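You operate a simulated robot arm through the tools that you are given. There is no shell and no other tool.

You run a simulated robot arm. Do the job below in one go: nothing can be reset, and whatever is moved stays where it is left.

TASK
Swap the blue amp head's long orange plug for the long yellow plug.
Fine: standby first, PLAY again last; lay the long orange plug on the amp bench; do not trip the head; leave the knobs and the long teal plug.
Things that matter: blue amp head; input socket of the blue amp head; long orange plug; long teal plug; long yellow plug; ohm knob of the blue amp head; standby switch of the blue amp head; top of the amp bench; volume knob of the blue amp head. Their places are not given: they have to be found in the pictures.

Only the result counts: the job must be done as asked and must still hold three seconds after the hand-in. Knocking over, shifting, dropping, spilling or breaking anything else fails it.

THE ROBOT
A 7-joint arm with a two-finger gripper, fixed in place. Base frame: the origin is at the foot of the arm, x ahead of it, y to its left, z up; the work surface is at about z = 740. Readings come in mm, rad, newtons and seconds.
With the tool pointing down near the work surface it reaches from about 380 to 800 mm from the base axis. Its first joint turns from -2.496 to 2.496 rad. Payload 2.45 kg.
Tool frame: the origin (TCP) lies between the finger pads and is the grasp point; the fingertips stand 26 mm ahead of it; z points along the fingers, y is the line along which they close. Largest opening 96 mm; the body of the gripper starts 69 mm behind the TCP.
Orientation is that of the tool frame in the base frame, as [roll, pitch, yaw] about the fixed x, y, z axes, in that order (R = Rz(yaw) Ry(pitch) Rx(roll)). With the fingers straight down and closing along the base's y, the tool's x points along the base's -x, its y along +y and its z along -z.

THE INTERFACE
- The arm moves only by the tool arm_command. Its argument "targets" is text: rows parted by semicolons, each of 7 numbers parted by spaces: the opening in per cent of the stroke, from 0 (shut) to 100 (fully open), then the shift along the tool's x, y, z in mm, then the turn, a rotation vector about the tool's x, y, z in rad. In form: grip dx dy dz wx wy wz; .... A call has 1 to 20 rows; each row is the pose to reach, as a shift and turn from the pose commanded when the call began, along the tool's axes at that moment. Each row takes 0.2 s and may step no farther than 50 mm and 0.15 rad from the row before; otherwise, or with a gripper value out of range, the whole call is refused. Where a pose cannot be reached the arm comes as near as it can. A force on the tool above 40 N (or 10 N above the force at the start of the call, whichever is more), or a blocked arm, ends the call early, and 0.2 s more pass. The fingers move at their own pace and stop on an object; they squeeze with about 31 N. The grip force told is the motor's: it shows also when the fingers shut on nothing. Time passes only in rows, and 0.2 s behind the last, so rows that repeat a pose let the fingers close. It gives the time, the measured TCP pose, the force on the tool (base axes), the opening and the grip force at its end, in the units of the frame above (readings bear some noise), with the torque about the TCP (base axes, N m) and any sound that the robot's microphone picked up, and new pictures: "pictures" is both (left out), scene, wrist or none.
- Cameras (640 x 400 px; columns grow to the right, rows downward): "scene" is fixed at [399.9, 648.8, 1562.3]; the picture's right is [-0.98, -0.18, 0.00], its down [-0.11, 0.61, -0.78] and it looks along [0.14, -0.77, -0.62] (base axes); focal length 340 px, centre (320, 200). "wrist" rides on the gripper at [82, 3, -98] in the tool frame; the picture's right is [-0.04, 1.00, 0.00], its down [-0.73, -0.03, -0.68] and it looks along [-0.68, -0.03, 0.73] (tool axes); focal length 256 px, centre (320, 200).
- lift_body(by): slides the trunk up (or, below 0, down) by that many mm; the arm rides with it, the base frame stays. It gives what a move gives, with no picture.
- measure_at(camera, pixels): there is no depth. For up to 12 entries [column, row, z] of the newest picture of that camera ("zoom" is the newest enlarged one), the place [x, y] in the base frame at which the ray of that pixel passes the height z, good to about 2 mm. The clock stands still meanwhile.
- inspect(camera, box): a new picture of the part [left, top, right, bottom] of that camera's present view, enlarged. The clock stands still meanwhile.
- hand_in(): hands the job in; it is judged then, once.

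Unless the task says otherwise, let go and move clear before handing in.

The tools are called after "Call:" as a command line: name --argument value ..., lists and objects as JSON in quotes. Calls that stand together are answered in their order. arm_command: Moves the arm, as the interface text tells. Its arguments: {"type":"object","properties":{"targets":{"type":"string"},"pictures":{"type":"string","enum":["both","scene","wrist","none"]}},"required":["targets"]} The other tools are called the same way: lift_body (by) slides the trunk up or down; measure_at (camera, pixels) gives the place at which the rays of pixels pass given heights; inspect (camera, box) takes an enlarged picture of a part of a camera's view; hand_in () hands the job in.

At the start:

```text
clock: 0.0
tool_pos: [461.7, -173.9, 1156.9]
ee_rot: [3.141, -0.001, 3.141]
contact_force: [0.8, 0.2, -0.6]
ft_torque: [0.03, -0.02, 0.02]
finger_gap: 96.0
grip_force: 0.0
trunk travel left (down, up): [-575.0, 65.0]
```

scene: 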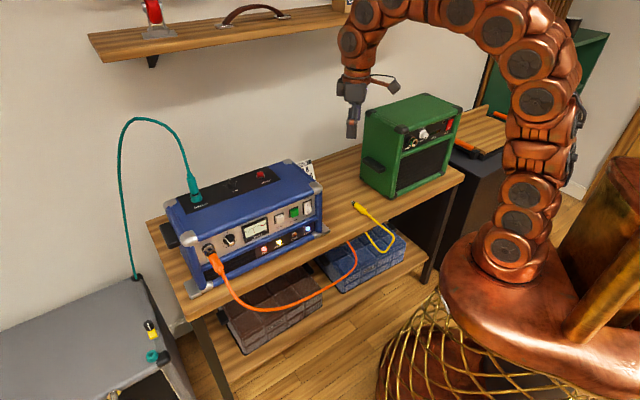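
wrist: 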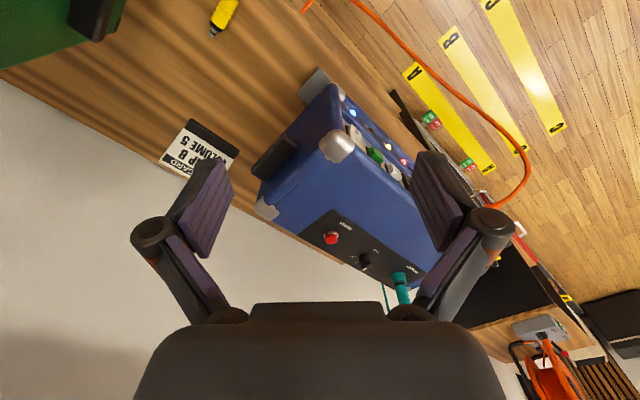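

The scene shows the blue amp head around (245,220), with the orange plug in its front-left input at about (212,255) and the yellow plug lying on the bench at about (360,208). I'll enlarge these areas first.

Call:
inspect --camera "scene" --box '[150, 150, 340, 300]'

Call:
inspect --camera "scene" --box '[310, 170, 430, 270]'

Call:
inspect --camera "wrist" --box '[240, 70, 500, 310]'

Call:
inspect --camera "wrist" --box '[100, 0, 340, 200]'

```text
2.67 times, centred on (245, 225) of scene
```

zoom: 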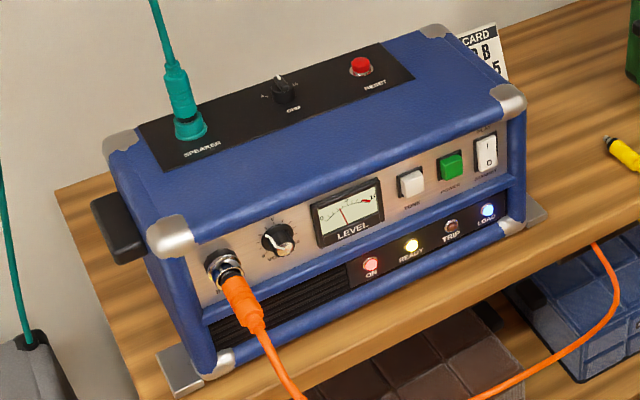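

```text
4.00 times, centred on (370, 220) of scene
```

zoom: 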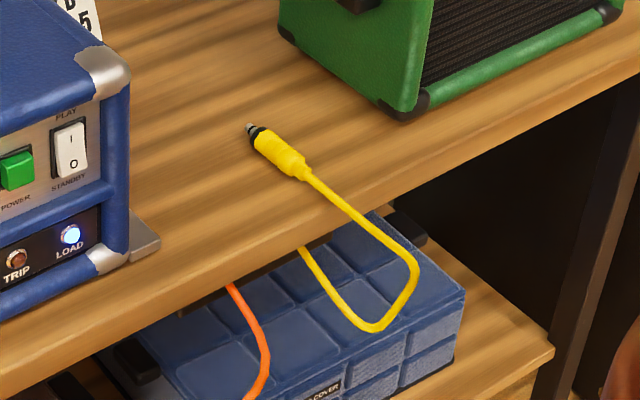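

```text
1.67 times, centred on (370, 190) of wrist
```

zoom: 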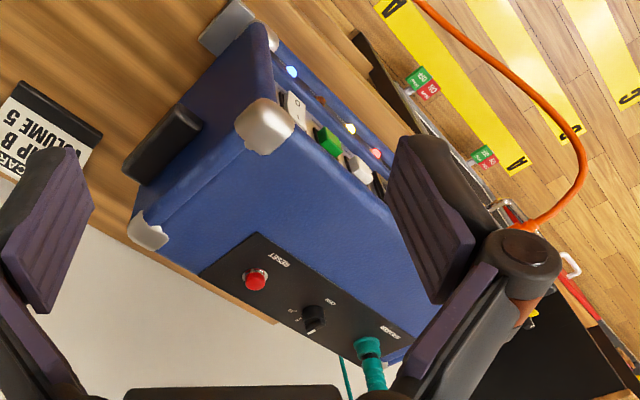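

```text
2.00 times, centred on (220, 100) of wrist
```

zoom: 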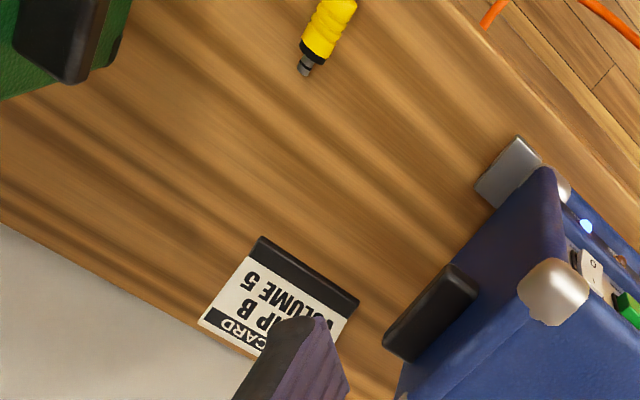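

The enlarged views show the rocker (PLAY at the top, "I"; STANDBY at the bottom, "O"), the orange plug in the lower-left jack and the yellow plug lying on the bench. Next I'll measure the bench edges, amp corners and yellow plug at likely heights.

Call:
measure_at --camera "scene" --pixels '[[190, 298, 740], [462, 182, 740], [148, 222, 740], [354, 205, 750], [372, 214, 750], [385, 222, 750], [205, 290, 740], [322, 235, 740], [190, 238, 900], [318, 187, 900], [165, 205, 900], [285, 163, 900]]'

Call:
measure_at --camera "wrist" --pixels '[[212, 36, 750], [225, 14, 750], [315, 75, 740], [340, 88, 740], [338, 147, 900], [265, 210, 900], [330, 238, 900], [365, 260, 900], [400, 275, 900], [0, 70, 740], [180, 165, 740], [437, 157, 900]]'

```text
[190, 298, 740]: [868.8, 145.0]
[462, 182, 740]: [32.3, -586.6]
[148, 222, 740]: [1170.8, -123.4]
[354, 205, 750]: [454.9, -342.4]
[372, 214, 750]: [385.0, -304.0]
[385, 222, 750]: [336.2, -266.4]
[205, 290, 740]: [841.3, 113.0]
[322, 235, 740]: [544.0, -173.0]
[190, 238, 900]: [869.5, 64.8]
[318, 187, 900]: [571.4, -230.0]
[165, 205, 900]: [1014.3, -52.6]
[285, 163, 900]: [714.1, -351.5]
```

```text
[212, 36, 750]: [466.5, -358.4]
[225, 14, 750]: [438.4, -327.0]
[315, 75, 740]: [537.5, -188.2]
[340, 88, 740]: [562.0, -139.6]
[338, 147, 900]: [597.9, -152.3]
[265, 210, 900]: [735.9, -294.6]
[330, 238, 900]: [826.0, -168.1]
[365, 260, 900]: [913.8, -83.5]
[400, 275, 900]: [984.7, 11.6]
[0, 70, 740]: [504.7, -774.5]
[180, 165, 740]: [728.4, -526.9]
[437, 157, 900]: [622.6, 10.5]
```

The two views put the amp top near z≈955 with its front facing roughly (-0.66, +0.75), and the rocker is near its right end (scene ~(308,207)). I'll turn the hand to face the panel and move in front of it, staying well above, for a closer wrist view.

Call:
arm_command --targets "100 -17 40 14 0 0 0.122; 100 -35 80 28 0 0 0.244; 100 -52 120 42 0 0 0.366; 100 -70 160 56 0 0 0.488; 100 -87 200 70 0 0 0.61; 100 -105 240 84 0 0 0.732; 100 -122 280 98 0 0 0.855"

```text
clock: 1.6
tool_pos: [585.2, 104.3, 1058.2]
ee_rot: [-3.141, 0.003, 2.286]
contact_force: [0.2, -0.5, 0.3]
ft_torque: [-0.01, -0.01, 0.03]
finger_gap: 96.3
grip_force: 0.0
trunk travel left (down, up): [-575.0, 65.0]
```

scene: 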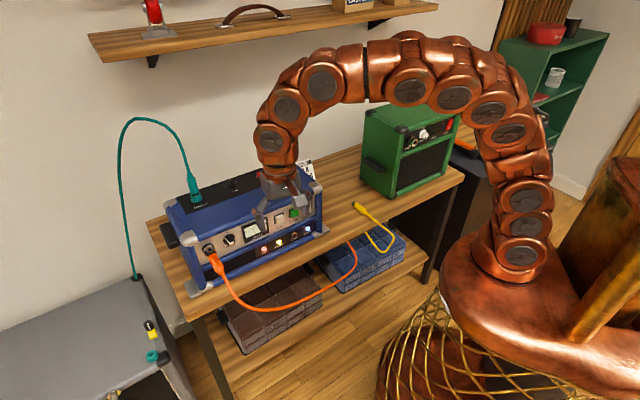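
wrist: 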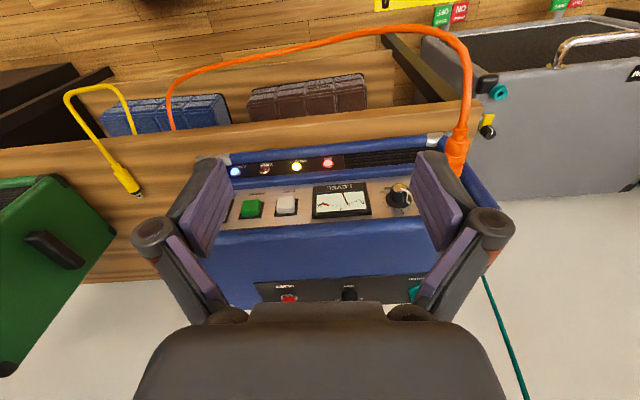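

The wrist view (upside-down) shows the rocker end of the panel hidden behind the left finger at ~(210,215), and the yellow plug at ~(125,180). I'll shut the fingers and swing to a 45° tilt about 150 mm in front of the switch for a face-on view.

Call:
arm_command --targets "0 0 -24 25 0 -0.13 0; 0 0 -48 50 0 -0.26 0; 0 0 -72 75 0 -0.39 0; 0 0 -96 100 0 -0.52 0; 0 -10 -120 125 0 -0.65 0; 0 -20 -145 150 0 -0.78 0; 0 -20 -145 150 0 -0.78 0"

```text
clock: 3.2
tool_pos: [488.9, -4.1, 907.7]
ee_rot: [-3.14, 0.782, 2.285]
contact_force: [0.2, 0.6, 0.2]
ft_torque: [0.01, -0.01, 0.0]
finger_gap: 0.0
grip_force: 27.9
trunk travel left (down, up): [-575.0, 65.0]
```

scene: 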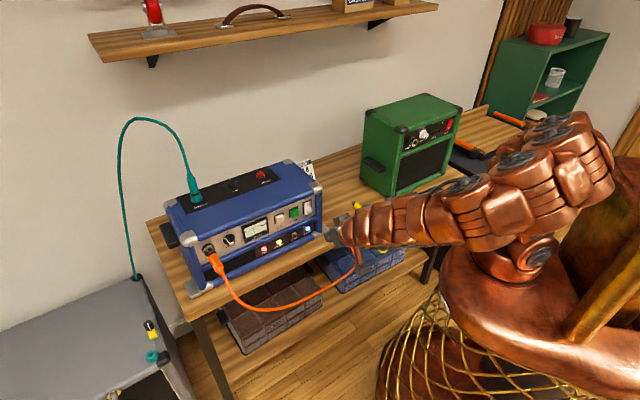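
wrist: 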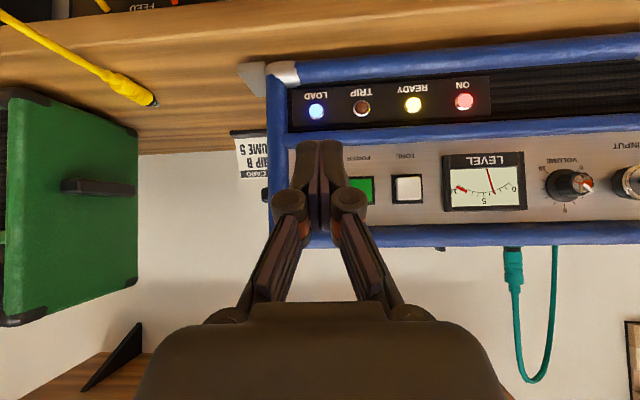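

The view is now square-on, with LEDs at (315,110)-(463,101) and the rocker hidden behind the shut fingers near (318,190). I'll step 70 mm sideways to see it.

Call:
arm_command --targets "0 0 40 0 0 0 0; 0 0 80 0 0 0 0; 0 0 80 0 0 0 0" --pictures "wrist"

Call:
inspect --camera "wrist" --box '[120, 60, 360, 260]'

Call:
inspect --camera "wrist" --box '[400, 20, 640, 260]'

```text
clock: 4.0
tool_pos: [549.6, 47.1, 909.6]
ee_rot: [3.141, 0.781, 2.286]
contact_force: [0.4, 0.0, 0.1]
ft_torque: [-0.01, 0.02, -0.03]
finger_gap: 0.0
grip_force: 29.3
trunk travel left (down, up): [-575.0, 65.0]
```

wrist: 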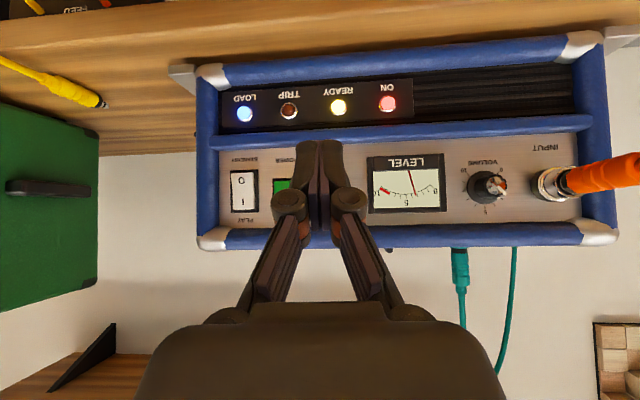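

```text
2.00 times, centred on (240, 160) of wrist
```

zoom: 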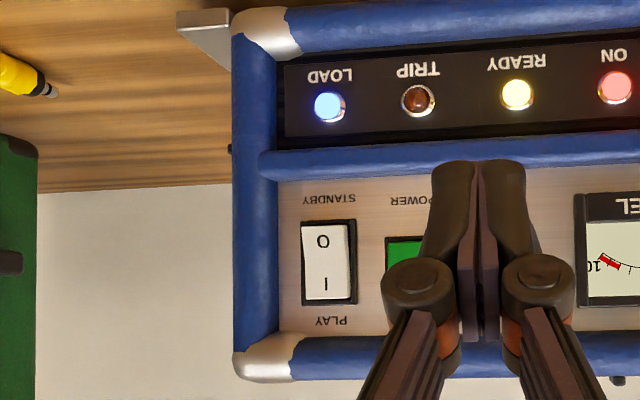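

```text
1.67 times, centred on (520, 140) of wrist
```

zoom: 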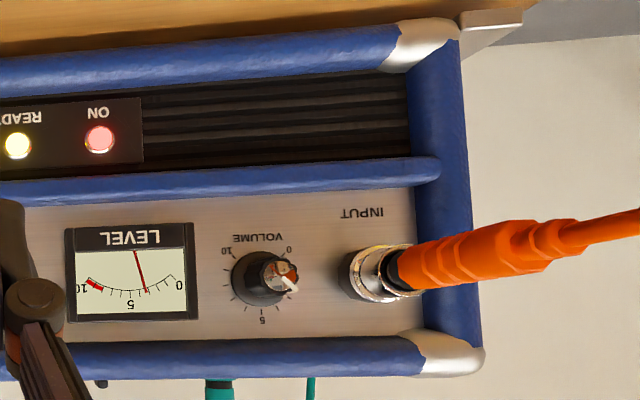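

Comparing the two views puts the rocker centre near (582,-130,898), with the "O"/STANDBY half being the lower one, and the panel nearly vertical. I'll line the shut fingertips up with the lower half, still ~40 mm short, and check.

Call:
arm_command --targets "0 -12 -31 17 0 0 0; 0 -25 -62 34 0 0 0; 0 -49 -92 67 0 0 0; 0 -49 -92 67 0 0 0"

Call:
inspect --camera "scene" --box '[260, 170, 360, 250]'

Call:
inspect --camera "wrist" --box '[220, 80, 420, 260]'

```text
refused: row 3 steps farther than a row can; nothing moved
```

```text
5.00 times, centred on (310, 210) of scene
```

zoom: 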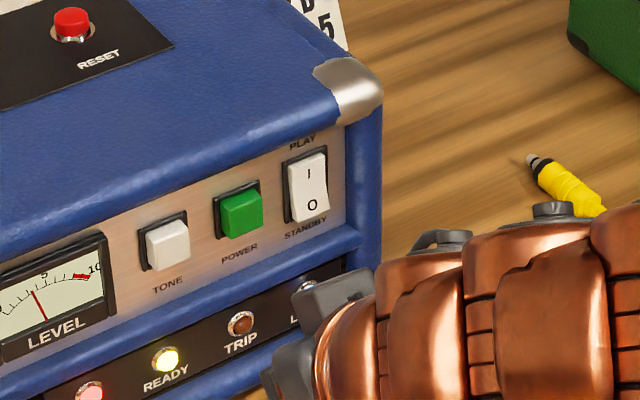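

```text
2.22 times, centred on (320, 170) of wrist
```

zoom: 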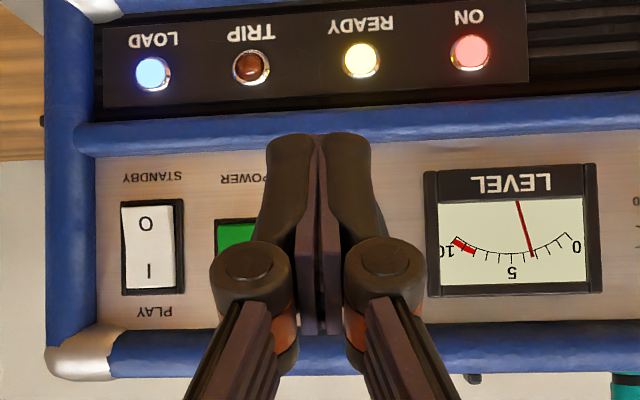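

The zooms confirm the rocker's lower "O" half is proud (PLAY is pressed in). The move was refused for its step size, so I'll use smaller rows.

Call:
arm_command --targets "0 -12 -31 17 0 0 0; 0 -24 -62 34 0 0 0; 0 -36 -92 50 0 0 0; 0 -49 -92 67 0 0 0; 0 -49 -92 67 0 0 0"

Call:
inspect --camera "scene" --box '[260, 170, 360, 250]'

Call:
inspect --camera "wrist" --box '[220, 80, 420, 260]'

```text
clock: 5.2
tool_pos: [532.0, -74.0, 895.4]
ee_rot: [-3.141, 0.779, 2.286]
contact_force: [0.1, 0.0, -0.1]
ft_torque: [-0.02, 0.01, 0.02]
finger_gap: 0.0
grip_force: 28.2
trunk travel left (down, up): [-575.0, 65.0]
```

scene: 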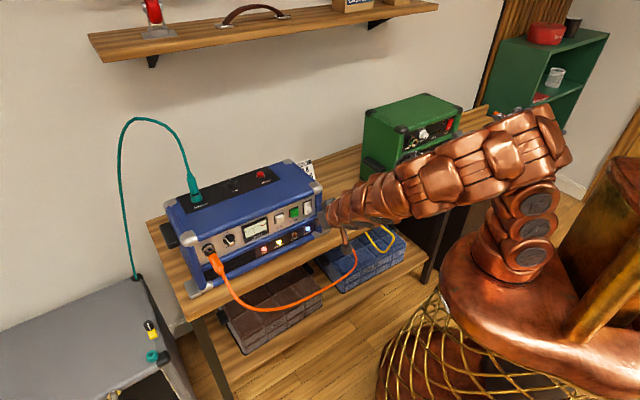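
wrist: 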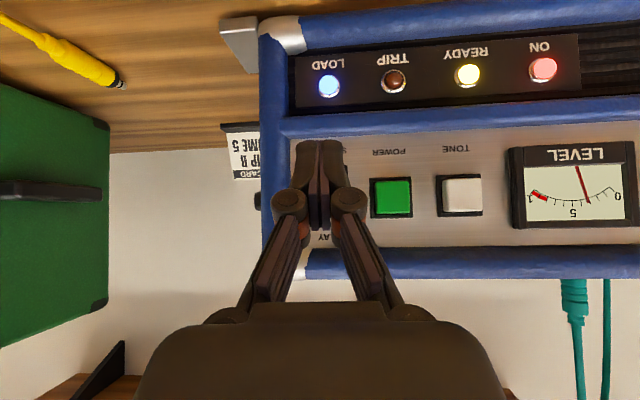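

```text
5.00 times, centred on (310, 210) of scene
```

zoom: 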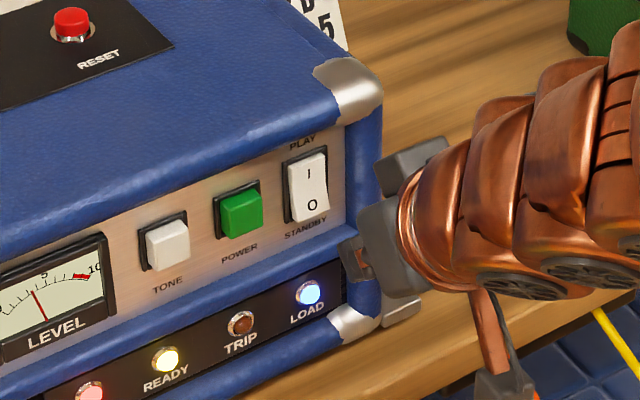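

```text
2.22 times, centred on (320, 170) of wrist
```

zoom: 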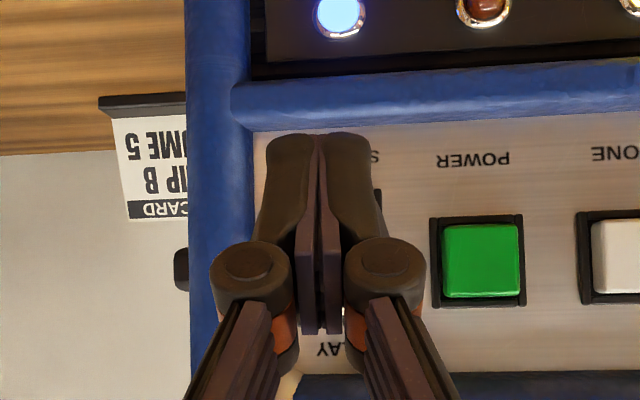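

The fingertips are level with the lower rocker half; judging from the POWER button at (392,197), the rocker centre sits ~5 mm to the right of the finger line. I'll shift 6 mm and advance horizontally until just short of contact.

Call:
arm_command --targets "0 0 6 0 0 0 0; 0 -11 6 11 0 0 0; 0 -21 6 21 0 0 0; 0 -24 6 24 0 0 0; 0 -25.5 6 25.5 0 0 0"

Call:
inspect --camera "scene" --box '[270, 180, 350, 240]'

Call:
inspect --camera "wrist" --box '[220, 80, 420, 260]'

```text
clock: 6.4
tool_pos: [560.9, -96.1, 897.0]
ee_rot: [3.142, 0.78, 2.287]
contact_force: [-0.1, -0.8, -0.6]
ft_torque: [0.01, 0.01, -0.01]
finger_gap: 0.0
grip_force: 28.3
trunk travel left (down, up): [-575.0, 65.0]
```

scene: 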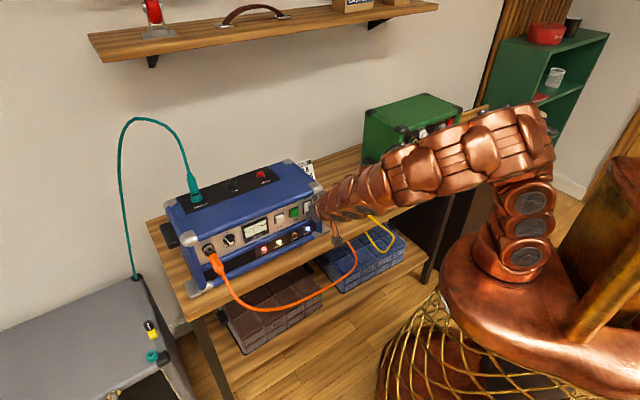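
wrist: 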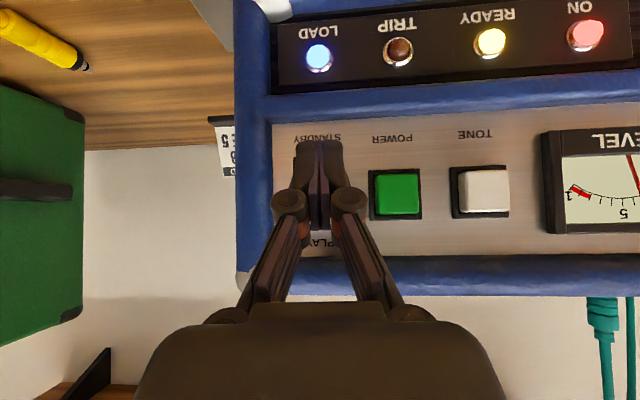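

```text
6.67 times, centred on (310, 210) of scene
```

zoom: 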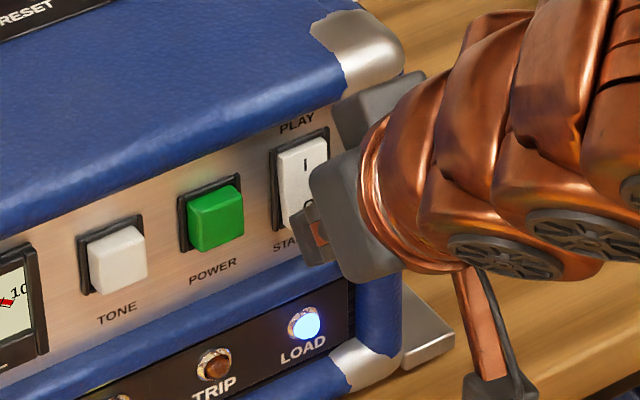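

```text
2.22 times, centred on (320, 170) of wrist
```

zoom: 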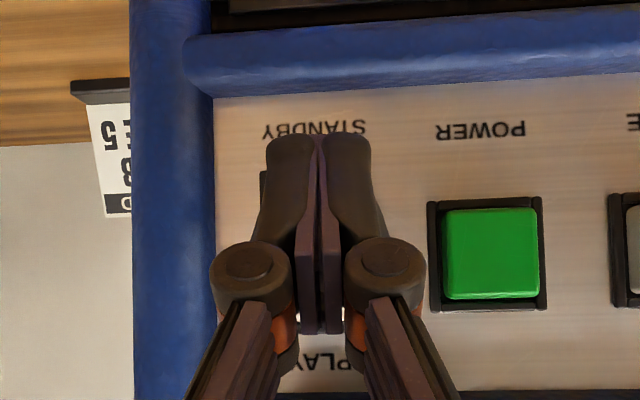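

STANDBY is now centred over the finger line (zoom (313,130) against (318,150)), with no contact yet. I'll press forward in small steps and listen for the click.

Call:
arm_command --targets "0 -1.4 0 1.4 0 0 0; 0 -2.8 0 2.8 0 0 0; 0 -4.2 0 4.2 0 0 0; 0 -5.6 0 5.6 0 0 0; 0 -7 0 7 0 0 0"

Call:
inspect --camera "scene" --box '[270, 180, 350, 240]'

```text
clock: 7.6
tool_pos: [567.6, -104.1, 896.2]
ee_rot: [-3.141, 0.779, 2.287]
contact_force: [-15.0, 11.8, 3.5]
ft_torque: [0.06, 0.02, 0.08]
finger_gap: 0.1
grip_force: 28.7
trunk travel left (down, up): [-575.0, 65.0]
```

scene: 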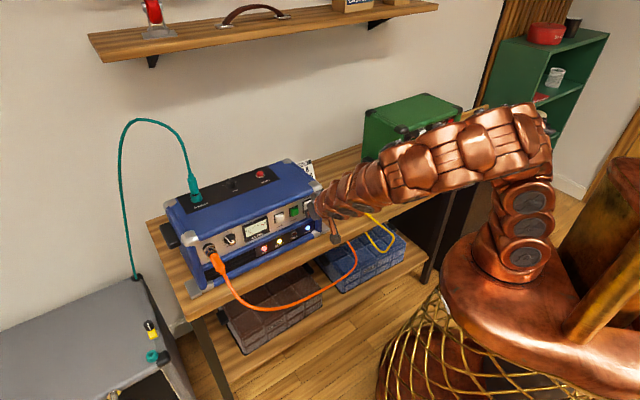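
wrist: 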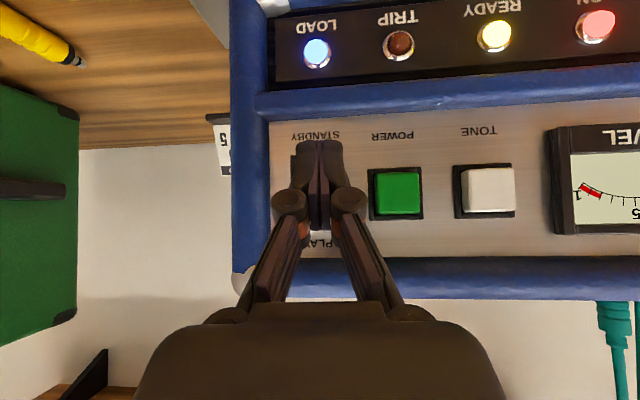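

```text
6.67 times, centred on (310, 210) of scene
```

zoom: 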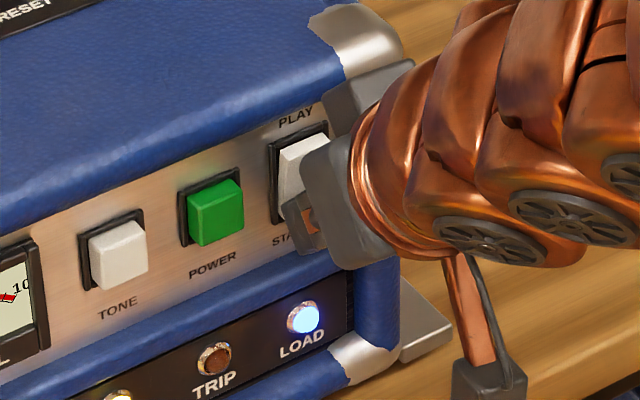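

The fingertips are in contact with about 19 N and no click yet. I'll press a couple of millimetres more in small steps.

Call:
arm_command --targets "0 -0.7 0 0.7 0 0 0; 0 -1.4 0 1.4 0 0 0; 0 -2.1 0 2.1 0 0 0" --pictures "wrist"

Call:
inspect --camera "scene" --box '[270, 180, 350, 240]'

```text
clock: 8.4
tool_pos: [569.6, -106.7, 897.2]
ee_rot: [3.14, 0.782, 2.286]
contact_force: [-10.6, 15.7, 6.7]
ft_torque: [0.04, -0.08, 0.18]
finger_gap: 0.0
grip_force: 28.4
trunk travel left (down, up): [-575.0, 65.0]
```

wrist: 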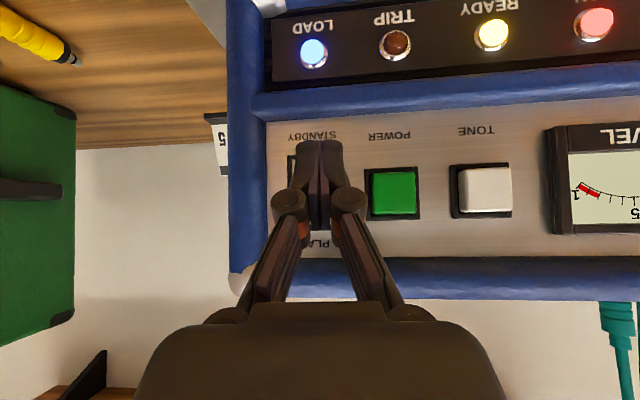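

```text
6.67 times, centred on (310, 210) of scene
```

zoom: 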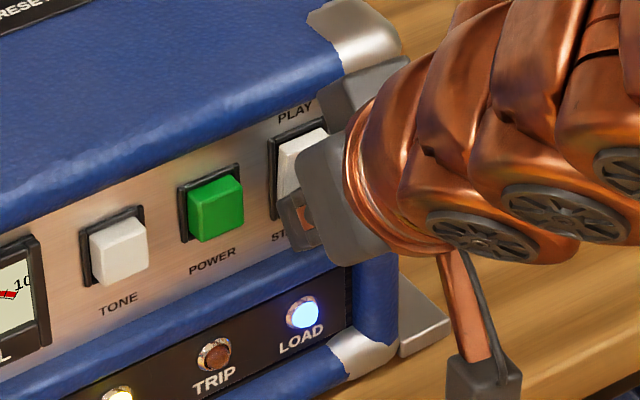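

Force is still ~20 N without a click, and comparing the metal corner (x≈404→400 in the zoom) hints that the amp may be starting to give rather than the rocker. I'll back off and check the rocker and the amp position.

Call:
arm_command --targets "0 5 0 -5 0 0 0; 0 16 0 -16 0 0 0; 0 16 40 -16 0 0 0; 0 16 60 -16 0 0 0; 0 16 60 -16 0 0 0"

Call:
inspect --camera "scene" --box '[270, 180, 350, 240]'

Call:
inspect --camera "wrist" --box '[140, 80, 340, 260]'

```text
clock: 9.6
tool_pos: [600.8, -51.5, 896.1]
ee_rot: [-3.139, 0.781, 2.284]
contact_force: [-0.8, 0.2, 0.5]
ft_torque: [0.02, -0.04, 0.01]
finger_gap: 0.0
grip_force: 28.6
trunk travel left (down, up): [-575.0, 65.0]
```

scene: 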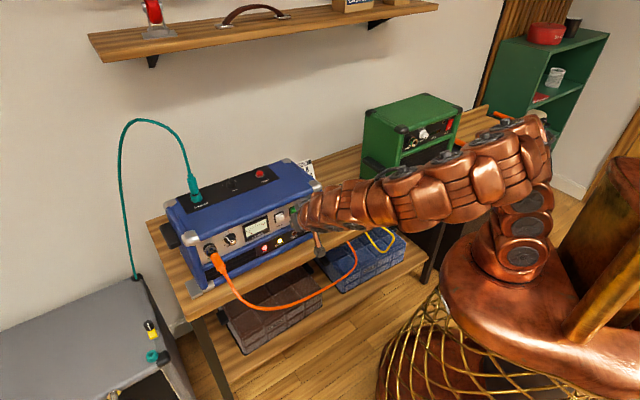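
wrist: 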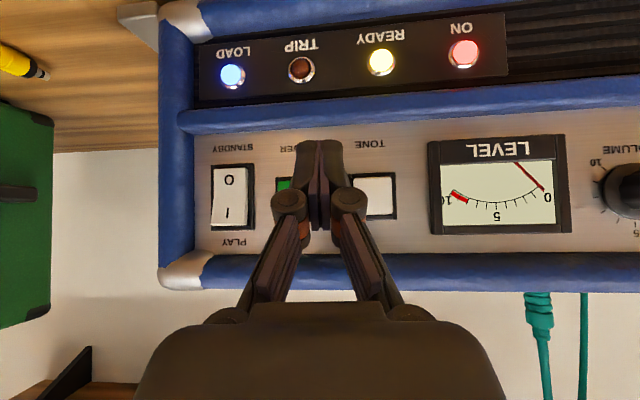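

```text
6.67 times, centred on (310, 210) of scene
```

zoom: 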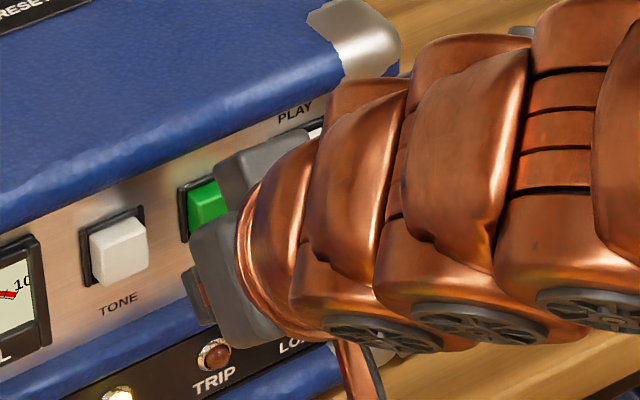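

```text
2.22 times, centred on (240, 170) of wrist
```

zoom: 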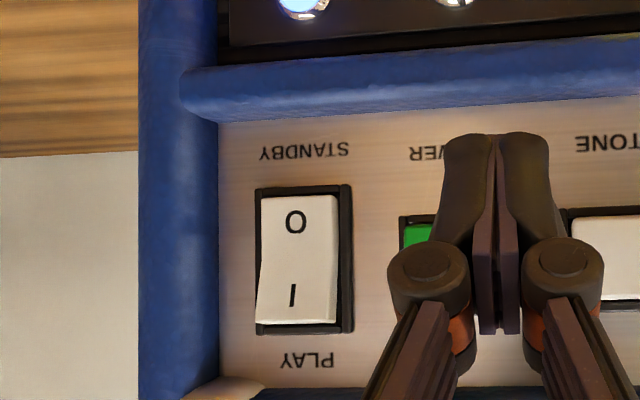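

The LEVEL needle has dropped to 0 (wrist ~(520,165)) and the rocker's "I" half now stands proud, so the head is in standby. Next I'll back out, straighten the hand to point down, and move above the orange plug, which I put near (761,133,901).

Call:
arm_command --targets "0 17.8 0 -31.7 0 0 0; 0 14.4 10 -70.6 0 0.13 0; 30 0.4 50 -84.8 0 0.26 0; 60 -13.7 95 -99 0 0.39 0; 70 -27.9 140 -106.2 0 0.52 0; 70 -38.4 185 -109.8 0 0.65 0; 70 -51.9 220 -109.1 0 0.78 0; 70 -55.7 241.7 -105.3 0 0.78 0; 70 -55.7 241.7 -105.3 0 0.78 0"

Call:
inspect --camera "scene" --box '[150, 150, 340, 300]'

Call:
inspect --camera "wrist" --box '[220, 20, 420, 200]'

```text
clock: 11.6
tool_pos: [750.6, 129.5, 1009.7]
ee_rot: [-3.141, -0.001, 2.287]
contact_force: [0.5, 1.0, -0.9]
ft_torque: [-0.01, 0.04, -0.03]
finger_gap: 67.1
grip_force: 0.0
out of reach, approached as far as the arm can: row 8, 9
trunk travel left (down, up): [-575.0, 65.0]
```

scene: 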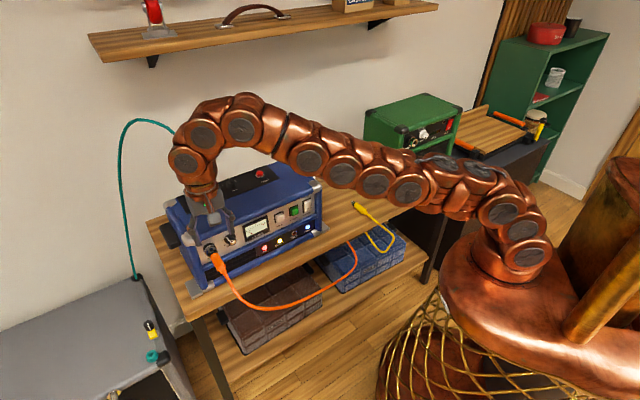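
wrist: 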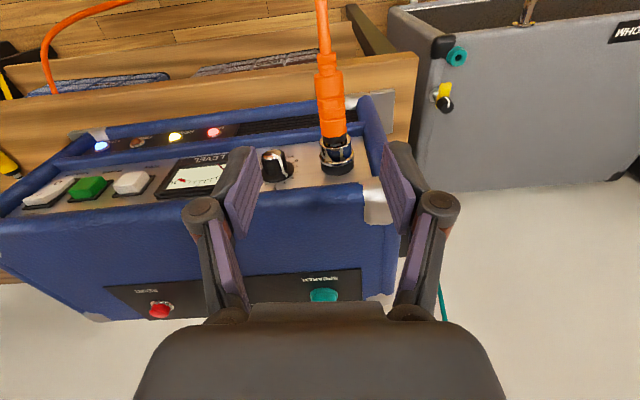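

```text
2.67 times, centred on (245, 225) of scene
```

zoom: 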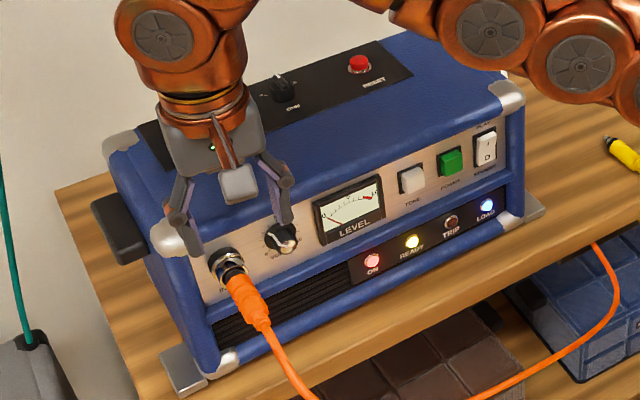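

```text
2.22 times, centred on (320, 110) of wrist
```

zoom: 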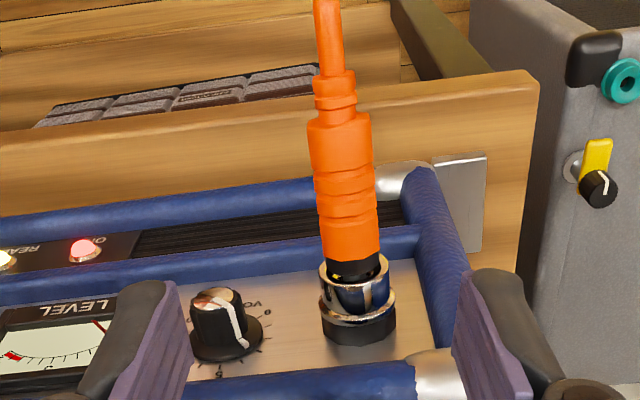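

The view shows the orange plug from its black collar (zoom (355,268)) to its tail (zoom (335,75)), skewed a few degrees from the hand. I'll measure its axis at plug height.

Call:
measure_at --camera "zoom" --pixels '[[353, 258, 901], [342, 125, 901], [335, 80, 901], [327, 5, 901], [357, 300, 901], [353, 258, 915], [342, 125, 915], [358, 325, 901], [433, 365, 950], [435, 185, 740], [530, 85, 737], [0, 155, 737]]'

Call:
measure_at --camera "wrist" --pixels '[[335, 136, 901], [330, 76, 901], [370, 200, 955], [400, 192, 955], [415, 55, 735], [0, 130, 735], [20, 220, 955], [345, 188, 955]]'

Call:
inspect --camera "scene" --box '[180, 210, 280, 300]'

```text
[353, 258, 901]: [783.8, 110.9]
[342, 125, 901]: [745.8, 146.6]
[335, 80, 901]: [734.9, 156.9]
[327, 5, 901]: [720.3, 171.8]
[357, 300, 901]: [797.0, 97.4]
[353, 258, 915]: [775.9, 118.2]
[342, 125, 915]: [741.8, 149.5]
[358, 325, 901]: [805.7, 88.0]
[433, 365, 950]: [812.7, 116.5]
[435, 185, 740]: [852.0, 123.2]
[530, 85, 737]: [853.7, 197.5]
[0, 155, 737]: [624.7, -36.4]
```

```text
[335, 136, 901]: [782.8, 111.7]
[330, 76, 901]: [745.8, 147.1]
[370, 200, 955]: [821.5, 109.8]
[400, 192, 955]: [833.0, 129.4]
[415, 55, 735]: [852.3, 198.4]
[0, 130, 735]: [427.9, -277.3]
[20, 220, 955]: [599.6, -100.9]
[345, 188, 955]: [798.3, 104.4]
```

```text
4.44 times, centred on (230, 255) of scene
```

zoom: 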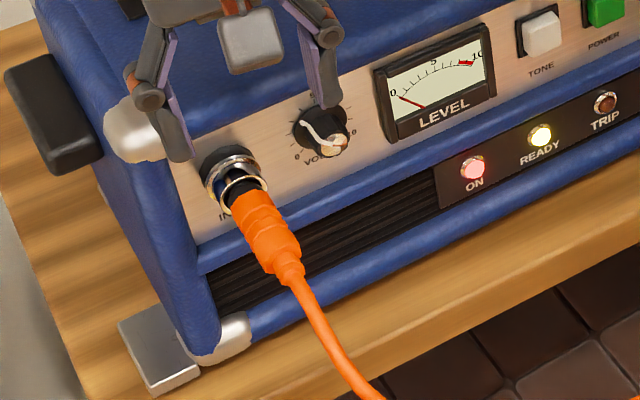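

The plug's thick body runs from about (784,111) to (746,147) at z≈901, so its axis is ~5.5° off the hand's yaw; the last move also stopped slightly short on reach. I'll lower 60 mm while turning the hand to match, and see where the arm ends up.

Call:
arm_command --targets "70 0 0 20 0 0 -0.05; 70 0 0 40 0 0 -0.095; 70 0 0 60 0 0 -0.095; 70 0 0 60 0 0 -0.095"

Call:
inspect --camera "wrist" --box '[220, 40, 420, 220]'

```text
clock: 12.6
tool_pos: [750.6, 130.1, 949.0]
ee_rot: [-3.141, 0.0, 2.381]
contact_force: [0.4, -0.7, -0.7]
ft_torque: [-0.01, 0.0, 0.0]
finger_gap: 67.3
grip_force: 0.0
trunk travel left (down, up): [-575.0, 65.0]
```

scene: 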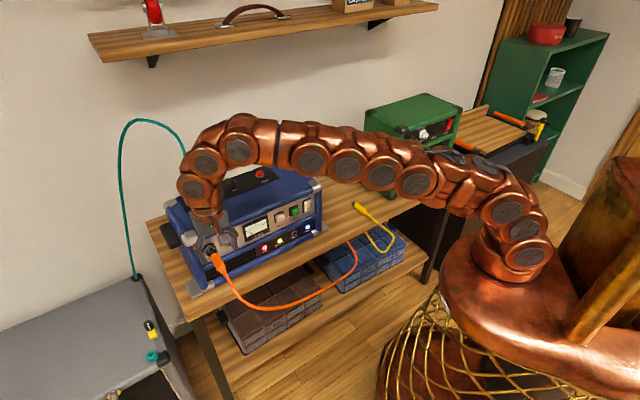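
wrist: 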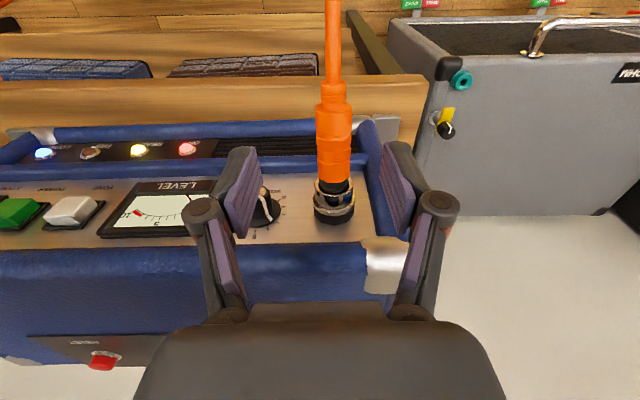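

```text
2.22 times, centred on (320, 130) of wrist
```

zoom: 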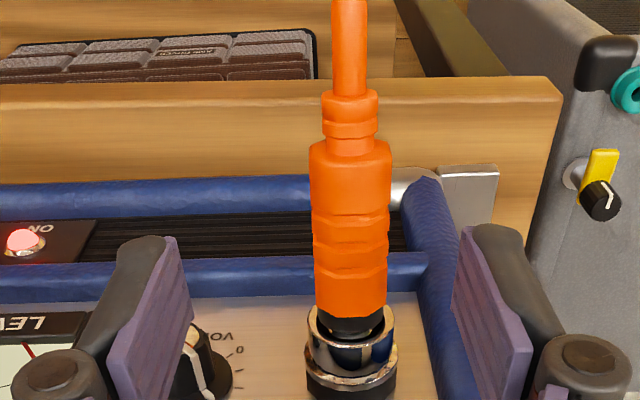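

The plug now lies nearly vertical in the picture (zoom column ~350). I'll measure it again for lateral offset.

Call:
measure_at --camera "zoom" --pixels '[[351, 310, 901], [350, 150, 901], [350, 100, 901], [351, 230, 901], [350, 10, 901], [350, 390, 901], [562, 90, 737], [0, 88, 737], [351, 310, 910], [350, 150, 910]]'

```text
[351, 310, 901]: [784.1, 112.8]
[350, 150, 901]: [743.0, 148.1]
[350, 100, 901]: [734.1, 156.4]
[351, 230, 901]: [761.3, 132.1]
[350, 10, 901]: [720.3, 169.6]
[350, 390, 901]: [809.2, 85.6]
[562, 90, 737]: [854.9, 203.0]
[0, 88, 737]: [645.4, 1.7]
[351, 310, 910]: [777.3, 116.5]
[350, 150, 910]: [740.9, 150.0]
```

The plug axis passes (757,136) with the hand about 9 mm to its side. I'll shift 9 mm sideways and descend around it to z≈901, fingers still open.

Call:
arm_command --targets "70 0 5 8 0 0 0; 70 0 9 20 0 0 0; 70 0 9 34 0 0 0; 70 0 9 48 0 0 0; 70 0 9 48 0 0 0"

Call:
inspect --camera "wrist" --box '[220, 90, 420, 270]'

Call:
inspect --camera "scene" --box '[180, 210, 280, 300]'

```text
clock: 13.8
tool_pos: [754.7, 135.5, 900.5]
ee_rot: [-3.139, 0.0, 2.379]
contact_force: [-0.4, -1.2, 0.4]
ft_torque: [0.03, 0.0, 0.01]
finger_gap: 67.2
grip_force: 0.0
trunk travel left (down, up): [-575.0, 65.0]
```

scene: 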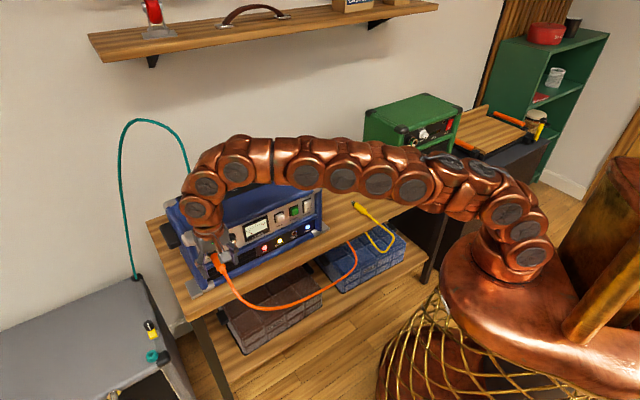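
wrist: 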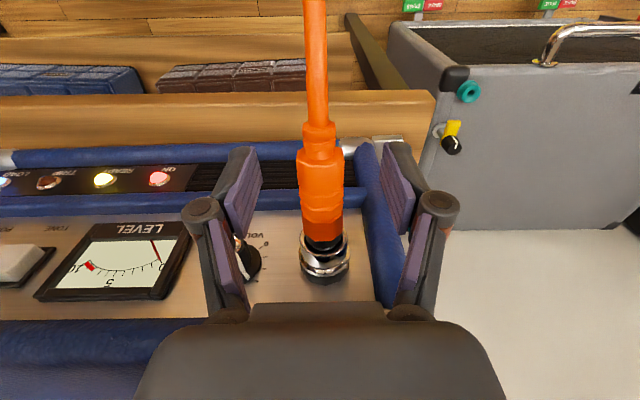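

```text
2.22 times, centred on (320, 180) of wrist
```

zoom: 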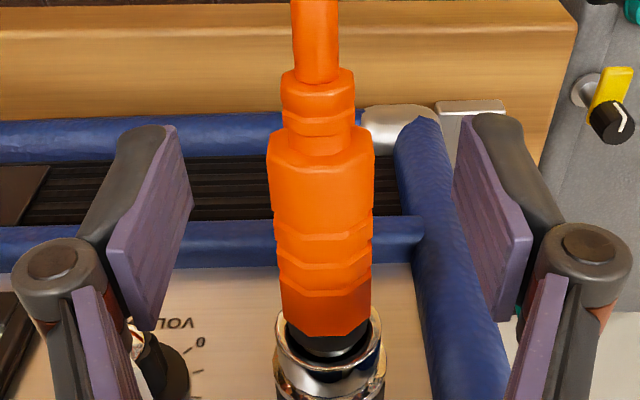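

```text
4.44 times, centred on (230, 255) of scene
```

zoom: 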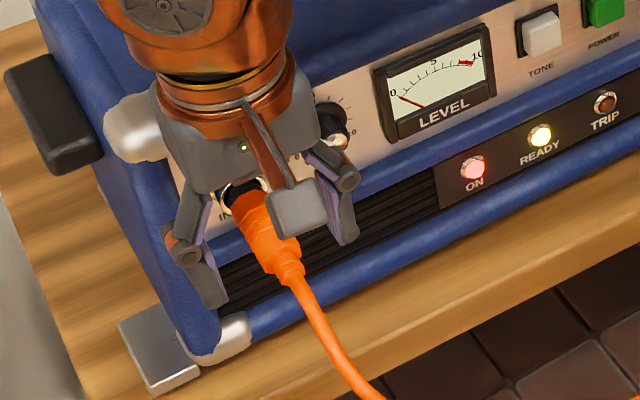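

The plug is centred between the pads (zoom column ~322) and its body crosses the grasp point. I'll close on it.

Call:
arm_command --targets "30 0 0 0 0 0 0; 10 0 0 0 0 0 0; 0 0 0 0 0 0 0; 0 0 0 0 0 0 0; 0 0 0 0 0 0 0" --pictures "wrist"

```text
clock: 15.0
tool_pos: [755.8, 136.6, 901.3]
ee_rot: [3.141, 0.001, 2.38]
contact_force: [3.0, 1.2, -0.1]
ft_torque: [0.01, 0.01, 0.06]
finger_gap: 20.0
grip_force: 31.2
trunk travel left (down, up): [-575.0, 65.0]
```

wrist: 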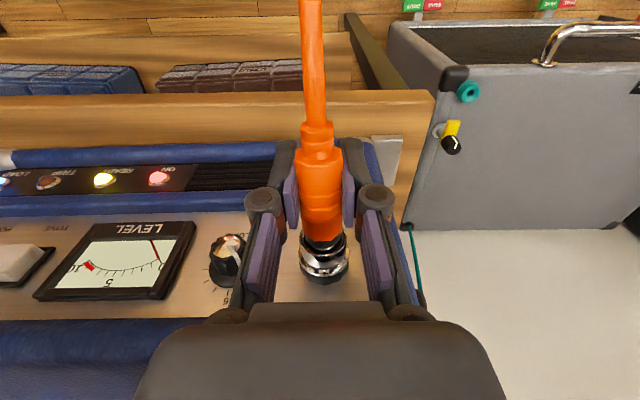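

Gripped at 20 mm across the plug. I'll pull straight out along the hand's x in small steps.

Call:
arm_command --targets "0 2 0 0 0 0 0; 0 4 0 0 0 0 0; 0 6 0 0 0 0 0; 0 9 0 0 0 0 0; 0 12 0 0 0 0 0; 0 16 0 0 0 0 0" --pictures "wrist"

Call:
inspect --camera "wrist" --box '[220, 90, 420, 270]'

```text
clock: 16.4
tool_pos: [743.5, 147.2, 901.4]
ee_rot: [-3.141, 0.001, 2.379]
contact_force: [0.2, -0.1, -0.1]
ft_torque: [0.03, -0.01, -0.01]
finger_gap: 20.1
grip_force: 30.9
trunk travel left (down, up): [-575.0, 65.0]
```

wrist: 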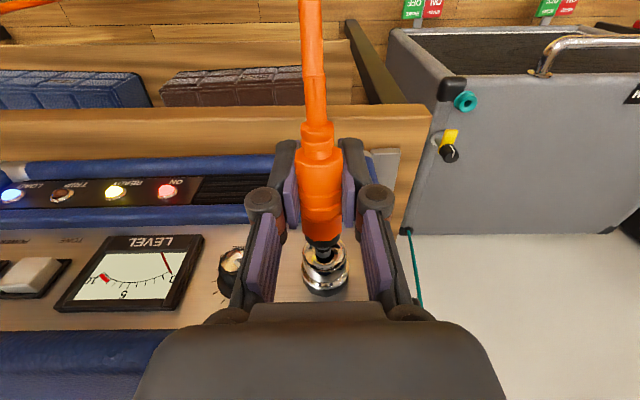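

```text
2.22 times, centred on (320, 180) of wrist
```

zoom: 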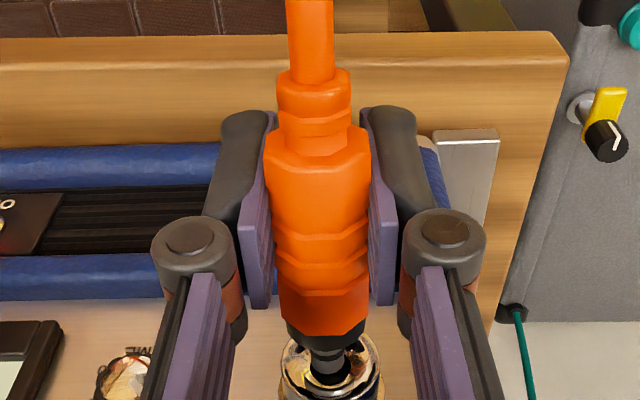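

The plug is sliding out freely (force ~0), its tip showing at zoom (328,370), and the TRIP lamp is still off. I'll keep pulling.

Call:
arm_command --targets "0 6 0 0 0 0 0; 0 12 0 0 0 0 0; 0 18 0 0 0 0 0; 0 26 0 0 0 0 0; 0 36 0 0 0 0 0; 0 46 0 0 0 0 0"

Call:
inspect --camera "wrist" --box '[220, 120, 420, 300]'

Call:
inspect --camera "scene" --box '[180, 210, 280, 300]'

```text
clock: 17.8
tool_pos: [710.4, 178.8, 899.6]
ee_rot: [3.141, 0.0, 2.382]
contact_force: [-0.2, -1.3, -0.4]
ft_torque: [-0.01, 0.0, 0.0]
finger_gap: 19.7
grip_force: 30.4
trunk travel left (down, up): [-575.0, 65.0]
```

scene: 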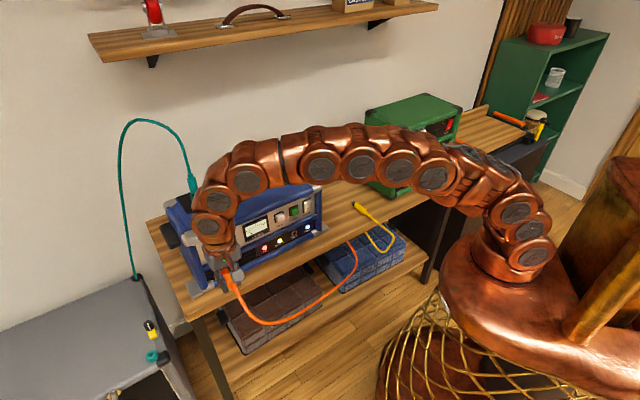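
wrist: 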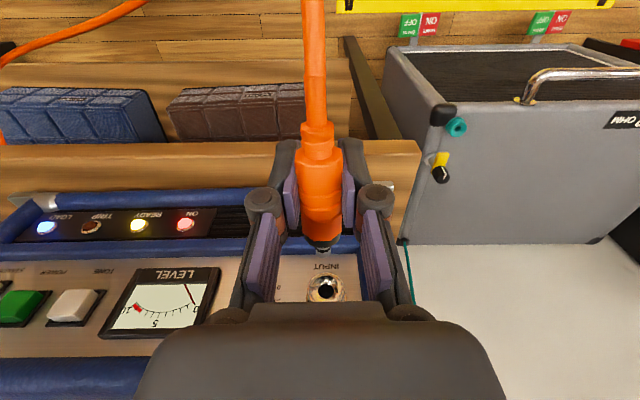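

```text
2.22 times, centred on (320, 210) of wrist
```

zoom: 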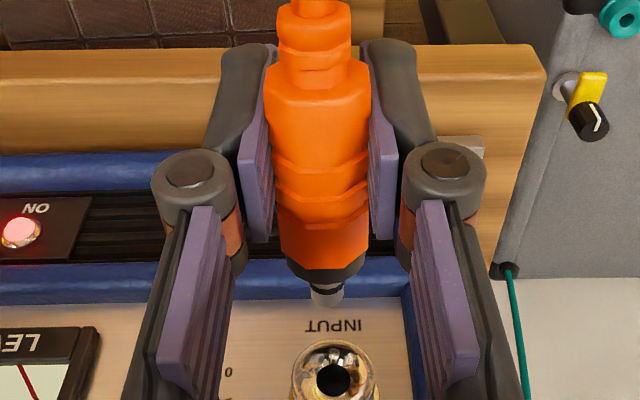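

```text
4.44 times, centred on (230, 255) of scene
```

zoom: 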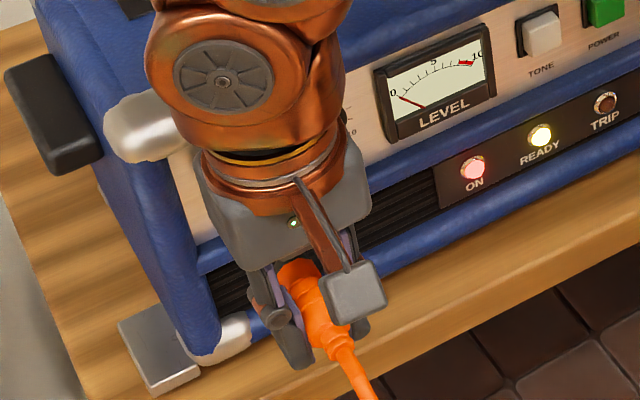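

The orange plug is fully out (tip at zoom (327,298), socket hole at (333,380)) and nothing has tripped. I'll carry it along in front of the amp and then in over the empty bench area to the amp's right, staying at z≈900.

Call:
arm_command --targets "0 0 -44 0 0 0 0; 0 0 -88 0 0 0 0; 0 0 -132 0 0 0 0; 0 0 -176 0 0 0 0; 0 0 -220 0 0 0 0; 0 0 -264 0 0 0 0; 0 0 -308 0 0 0 0; 0 0 -352 0 0 0 0; 0 -30 -385 0 0 0 0; 0 -60 -410 0 0 0 0; 0 -95 -435 0 0 0 0; 0 -130 -455 0 0 0 0; 0 -158 -463 0 0 0 0; 0 -158 -463 0 0 0 0"

Call:
inspect --camera "scene" --box '[280, 150, 440, 260]'

```text
clock: 20.8
tool_pos: [506.7, -266.1, 901.1]
ee_rot: [3.141, -0.001, 2.381]
contact_force: [0.3, -0.4, 0.8]
ft_torque: [-0.01, 0.01, 0.02]
finger_gap: 20.0
grip_force: 31.1
trunk travel left (down, up): [-575.0, 65.0]
```

scene: 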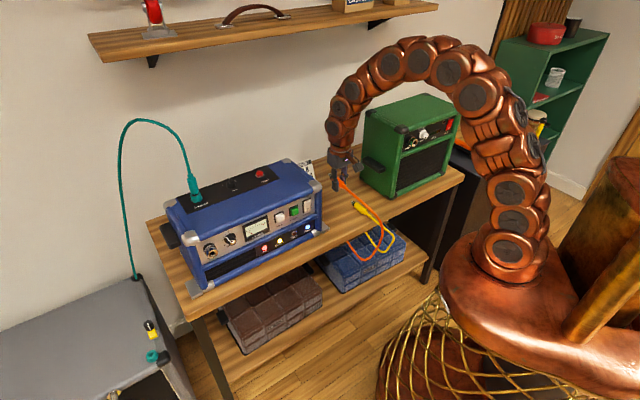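
wrist: 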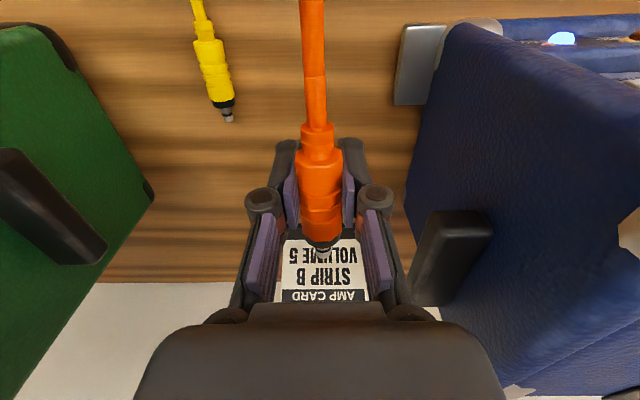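

```text
3.64 times, centred on (360, 205) of scene
```

zoom: 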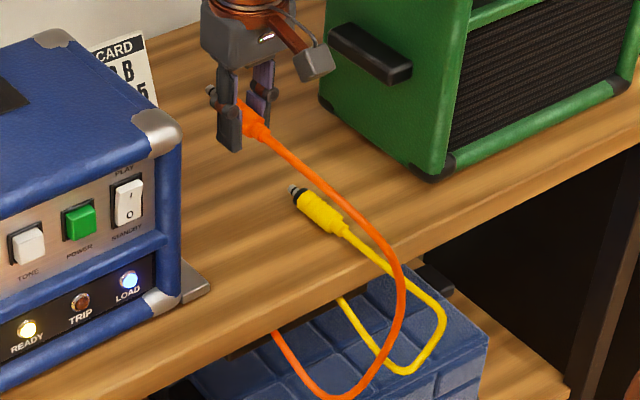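

The bench layout is clear: yellow plug at (213,75), the standing card at ~(325,265), and the amp's foot plate at (415,65). I'll measure these to pick the lay-down spot.

Call:
measure_at --camera "wrist" --pixels '[[228, 120, 746], [218, 98, 746], [203, 40, 746], [198, 10, 746], [395, 103, 737], [405, 25, 737], [280, 300, 737], [355, 240, 800], [285, 240, 800], [140, 280, 737], [150, 195, 737], [432, 300, 737]]'

Call:
measure_at --camera "zoom" --pixels '[[210, 295, 740], [292, 188, 746], [302, 197, 746], [343, 232, 746], [150, 108, 740], [435, 178, 740], [330, 105, 740], [0, 390, 737], [400, 250, 737]]'

```text
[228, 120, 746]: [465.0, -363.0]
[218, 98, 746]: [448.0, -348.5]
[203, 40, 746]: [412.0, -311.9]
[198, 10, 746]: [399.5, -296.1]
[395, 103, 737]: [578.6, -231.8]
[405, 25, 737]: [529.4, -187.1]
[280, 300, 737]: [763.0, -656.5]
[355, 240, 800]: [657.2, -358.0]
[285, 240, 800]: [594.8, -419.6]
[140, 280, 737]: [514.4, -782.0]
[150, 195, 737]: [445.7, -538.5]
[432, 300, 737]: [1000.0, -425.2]
```

```text
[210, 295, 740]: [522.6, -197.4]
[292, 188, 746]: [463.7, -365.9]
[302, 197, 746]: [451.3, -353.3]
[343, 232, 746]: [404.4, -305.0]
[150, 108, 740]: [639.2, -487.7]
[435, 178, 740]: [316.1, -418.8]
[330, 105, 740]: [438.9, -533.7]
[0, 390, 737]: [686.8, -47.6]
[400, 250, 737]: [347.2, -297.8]
```

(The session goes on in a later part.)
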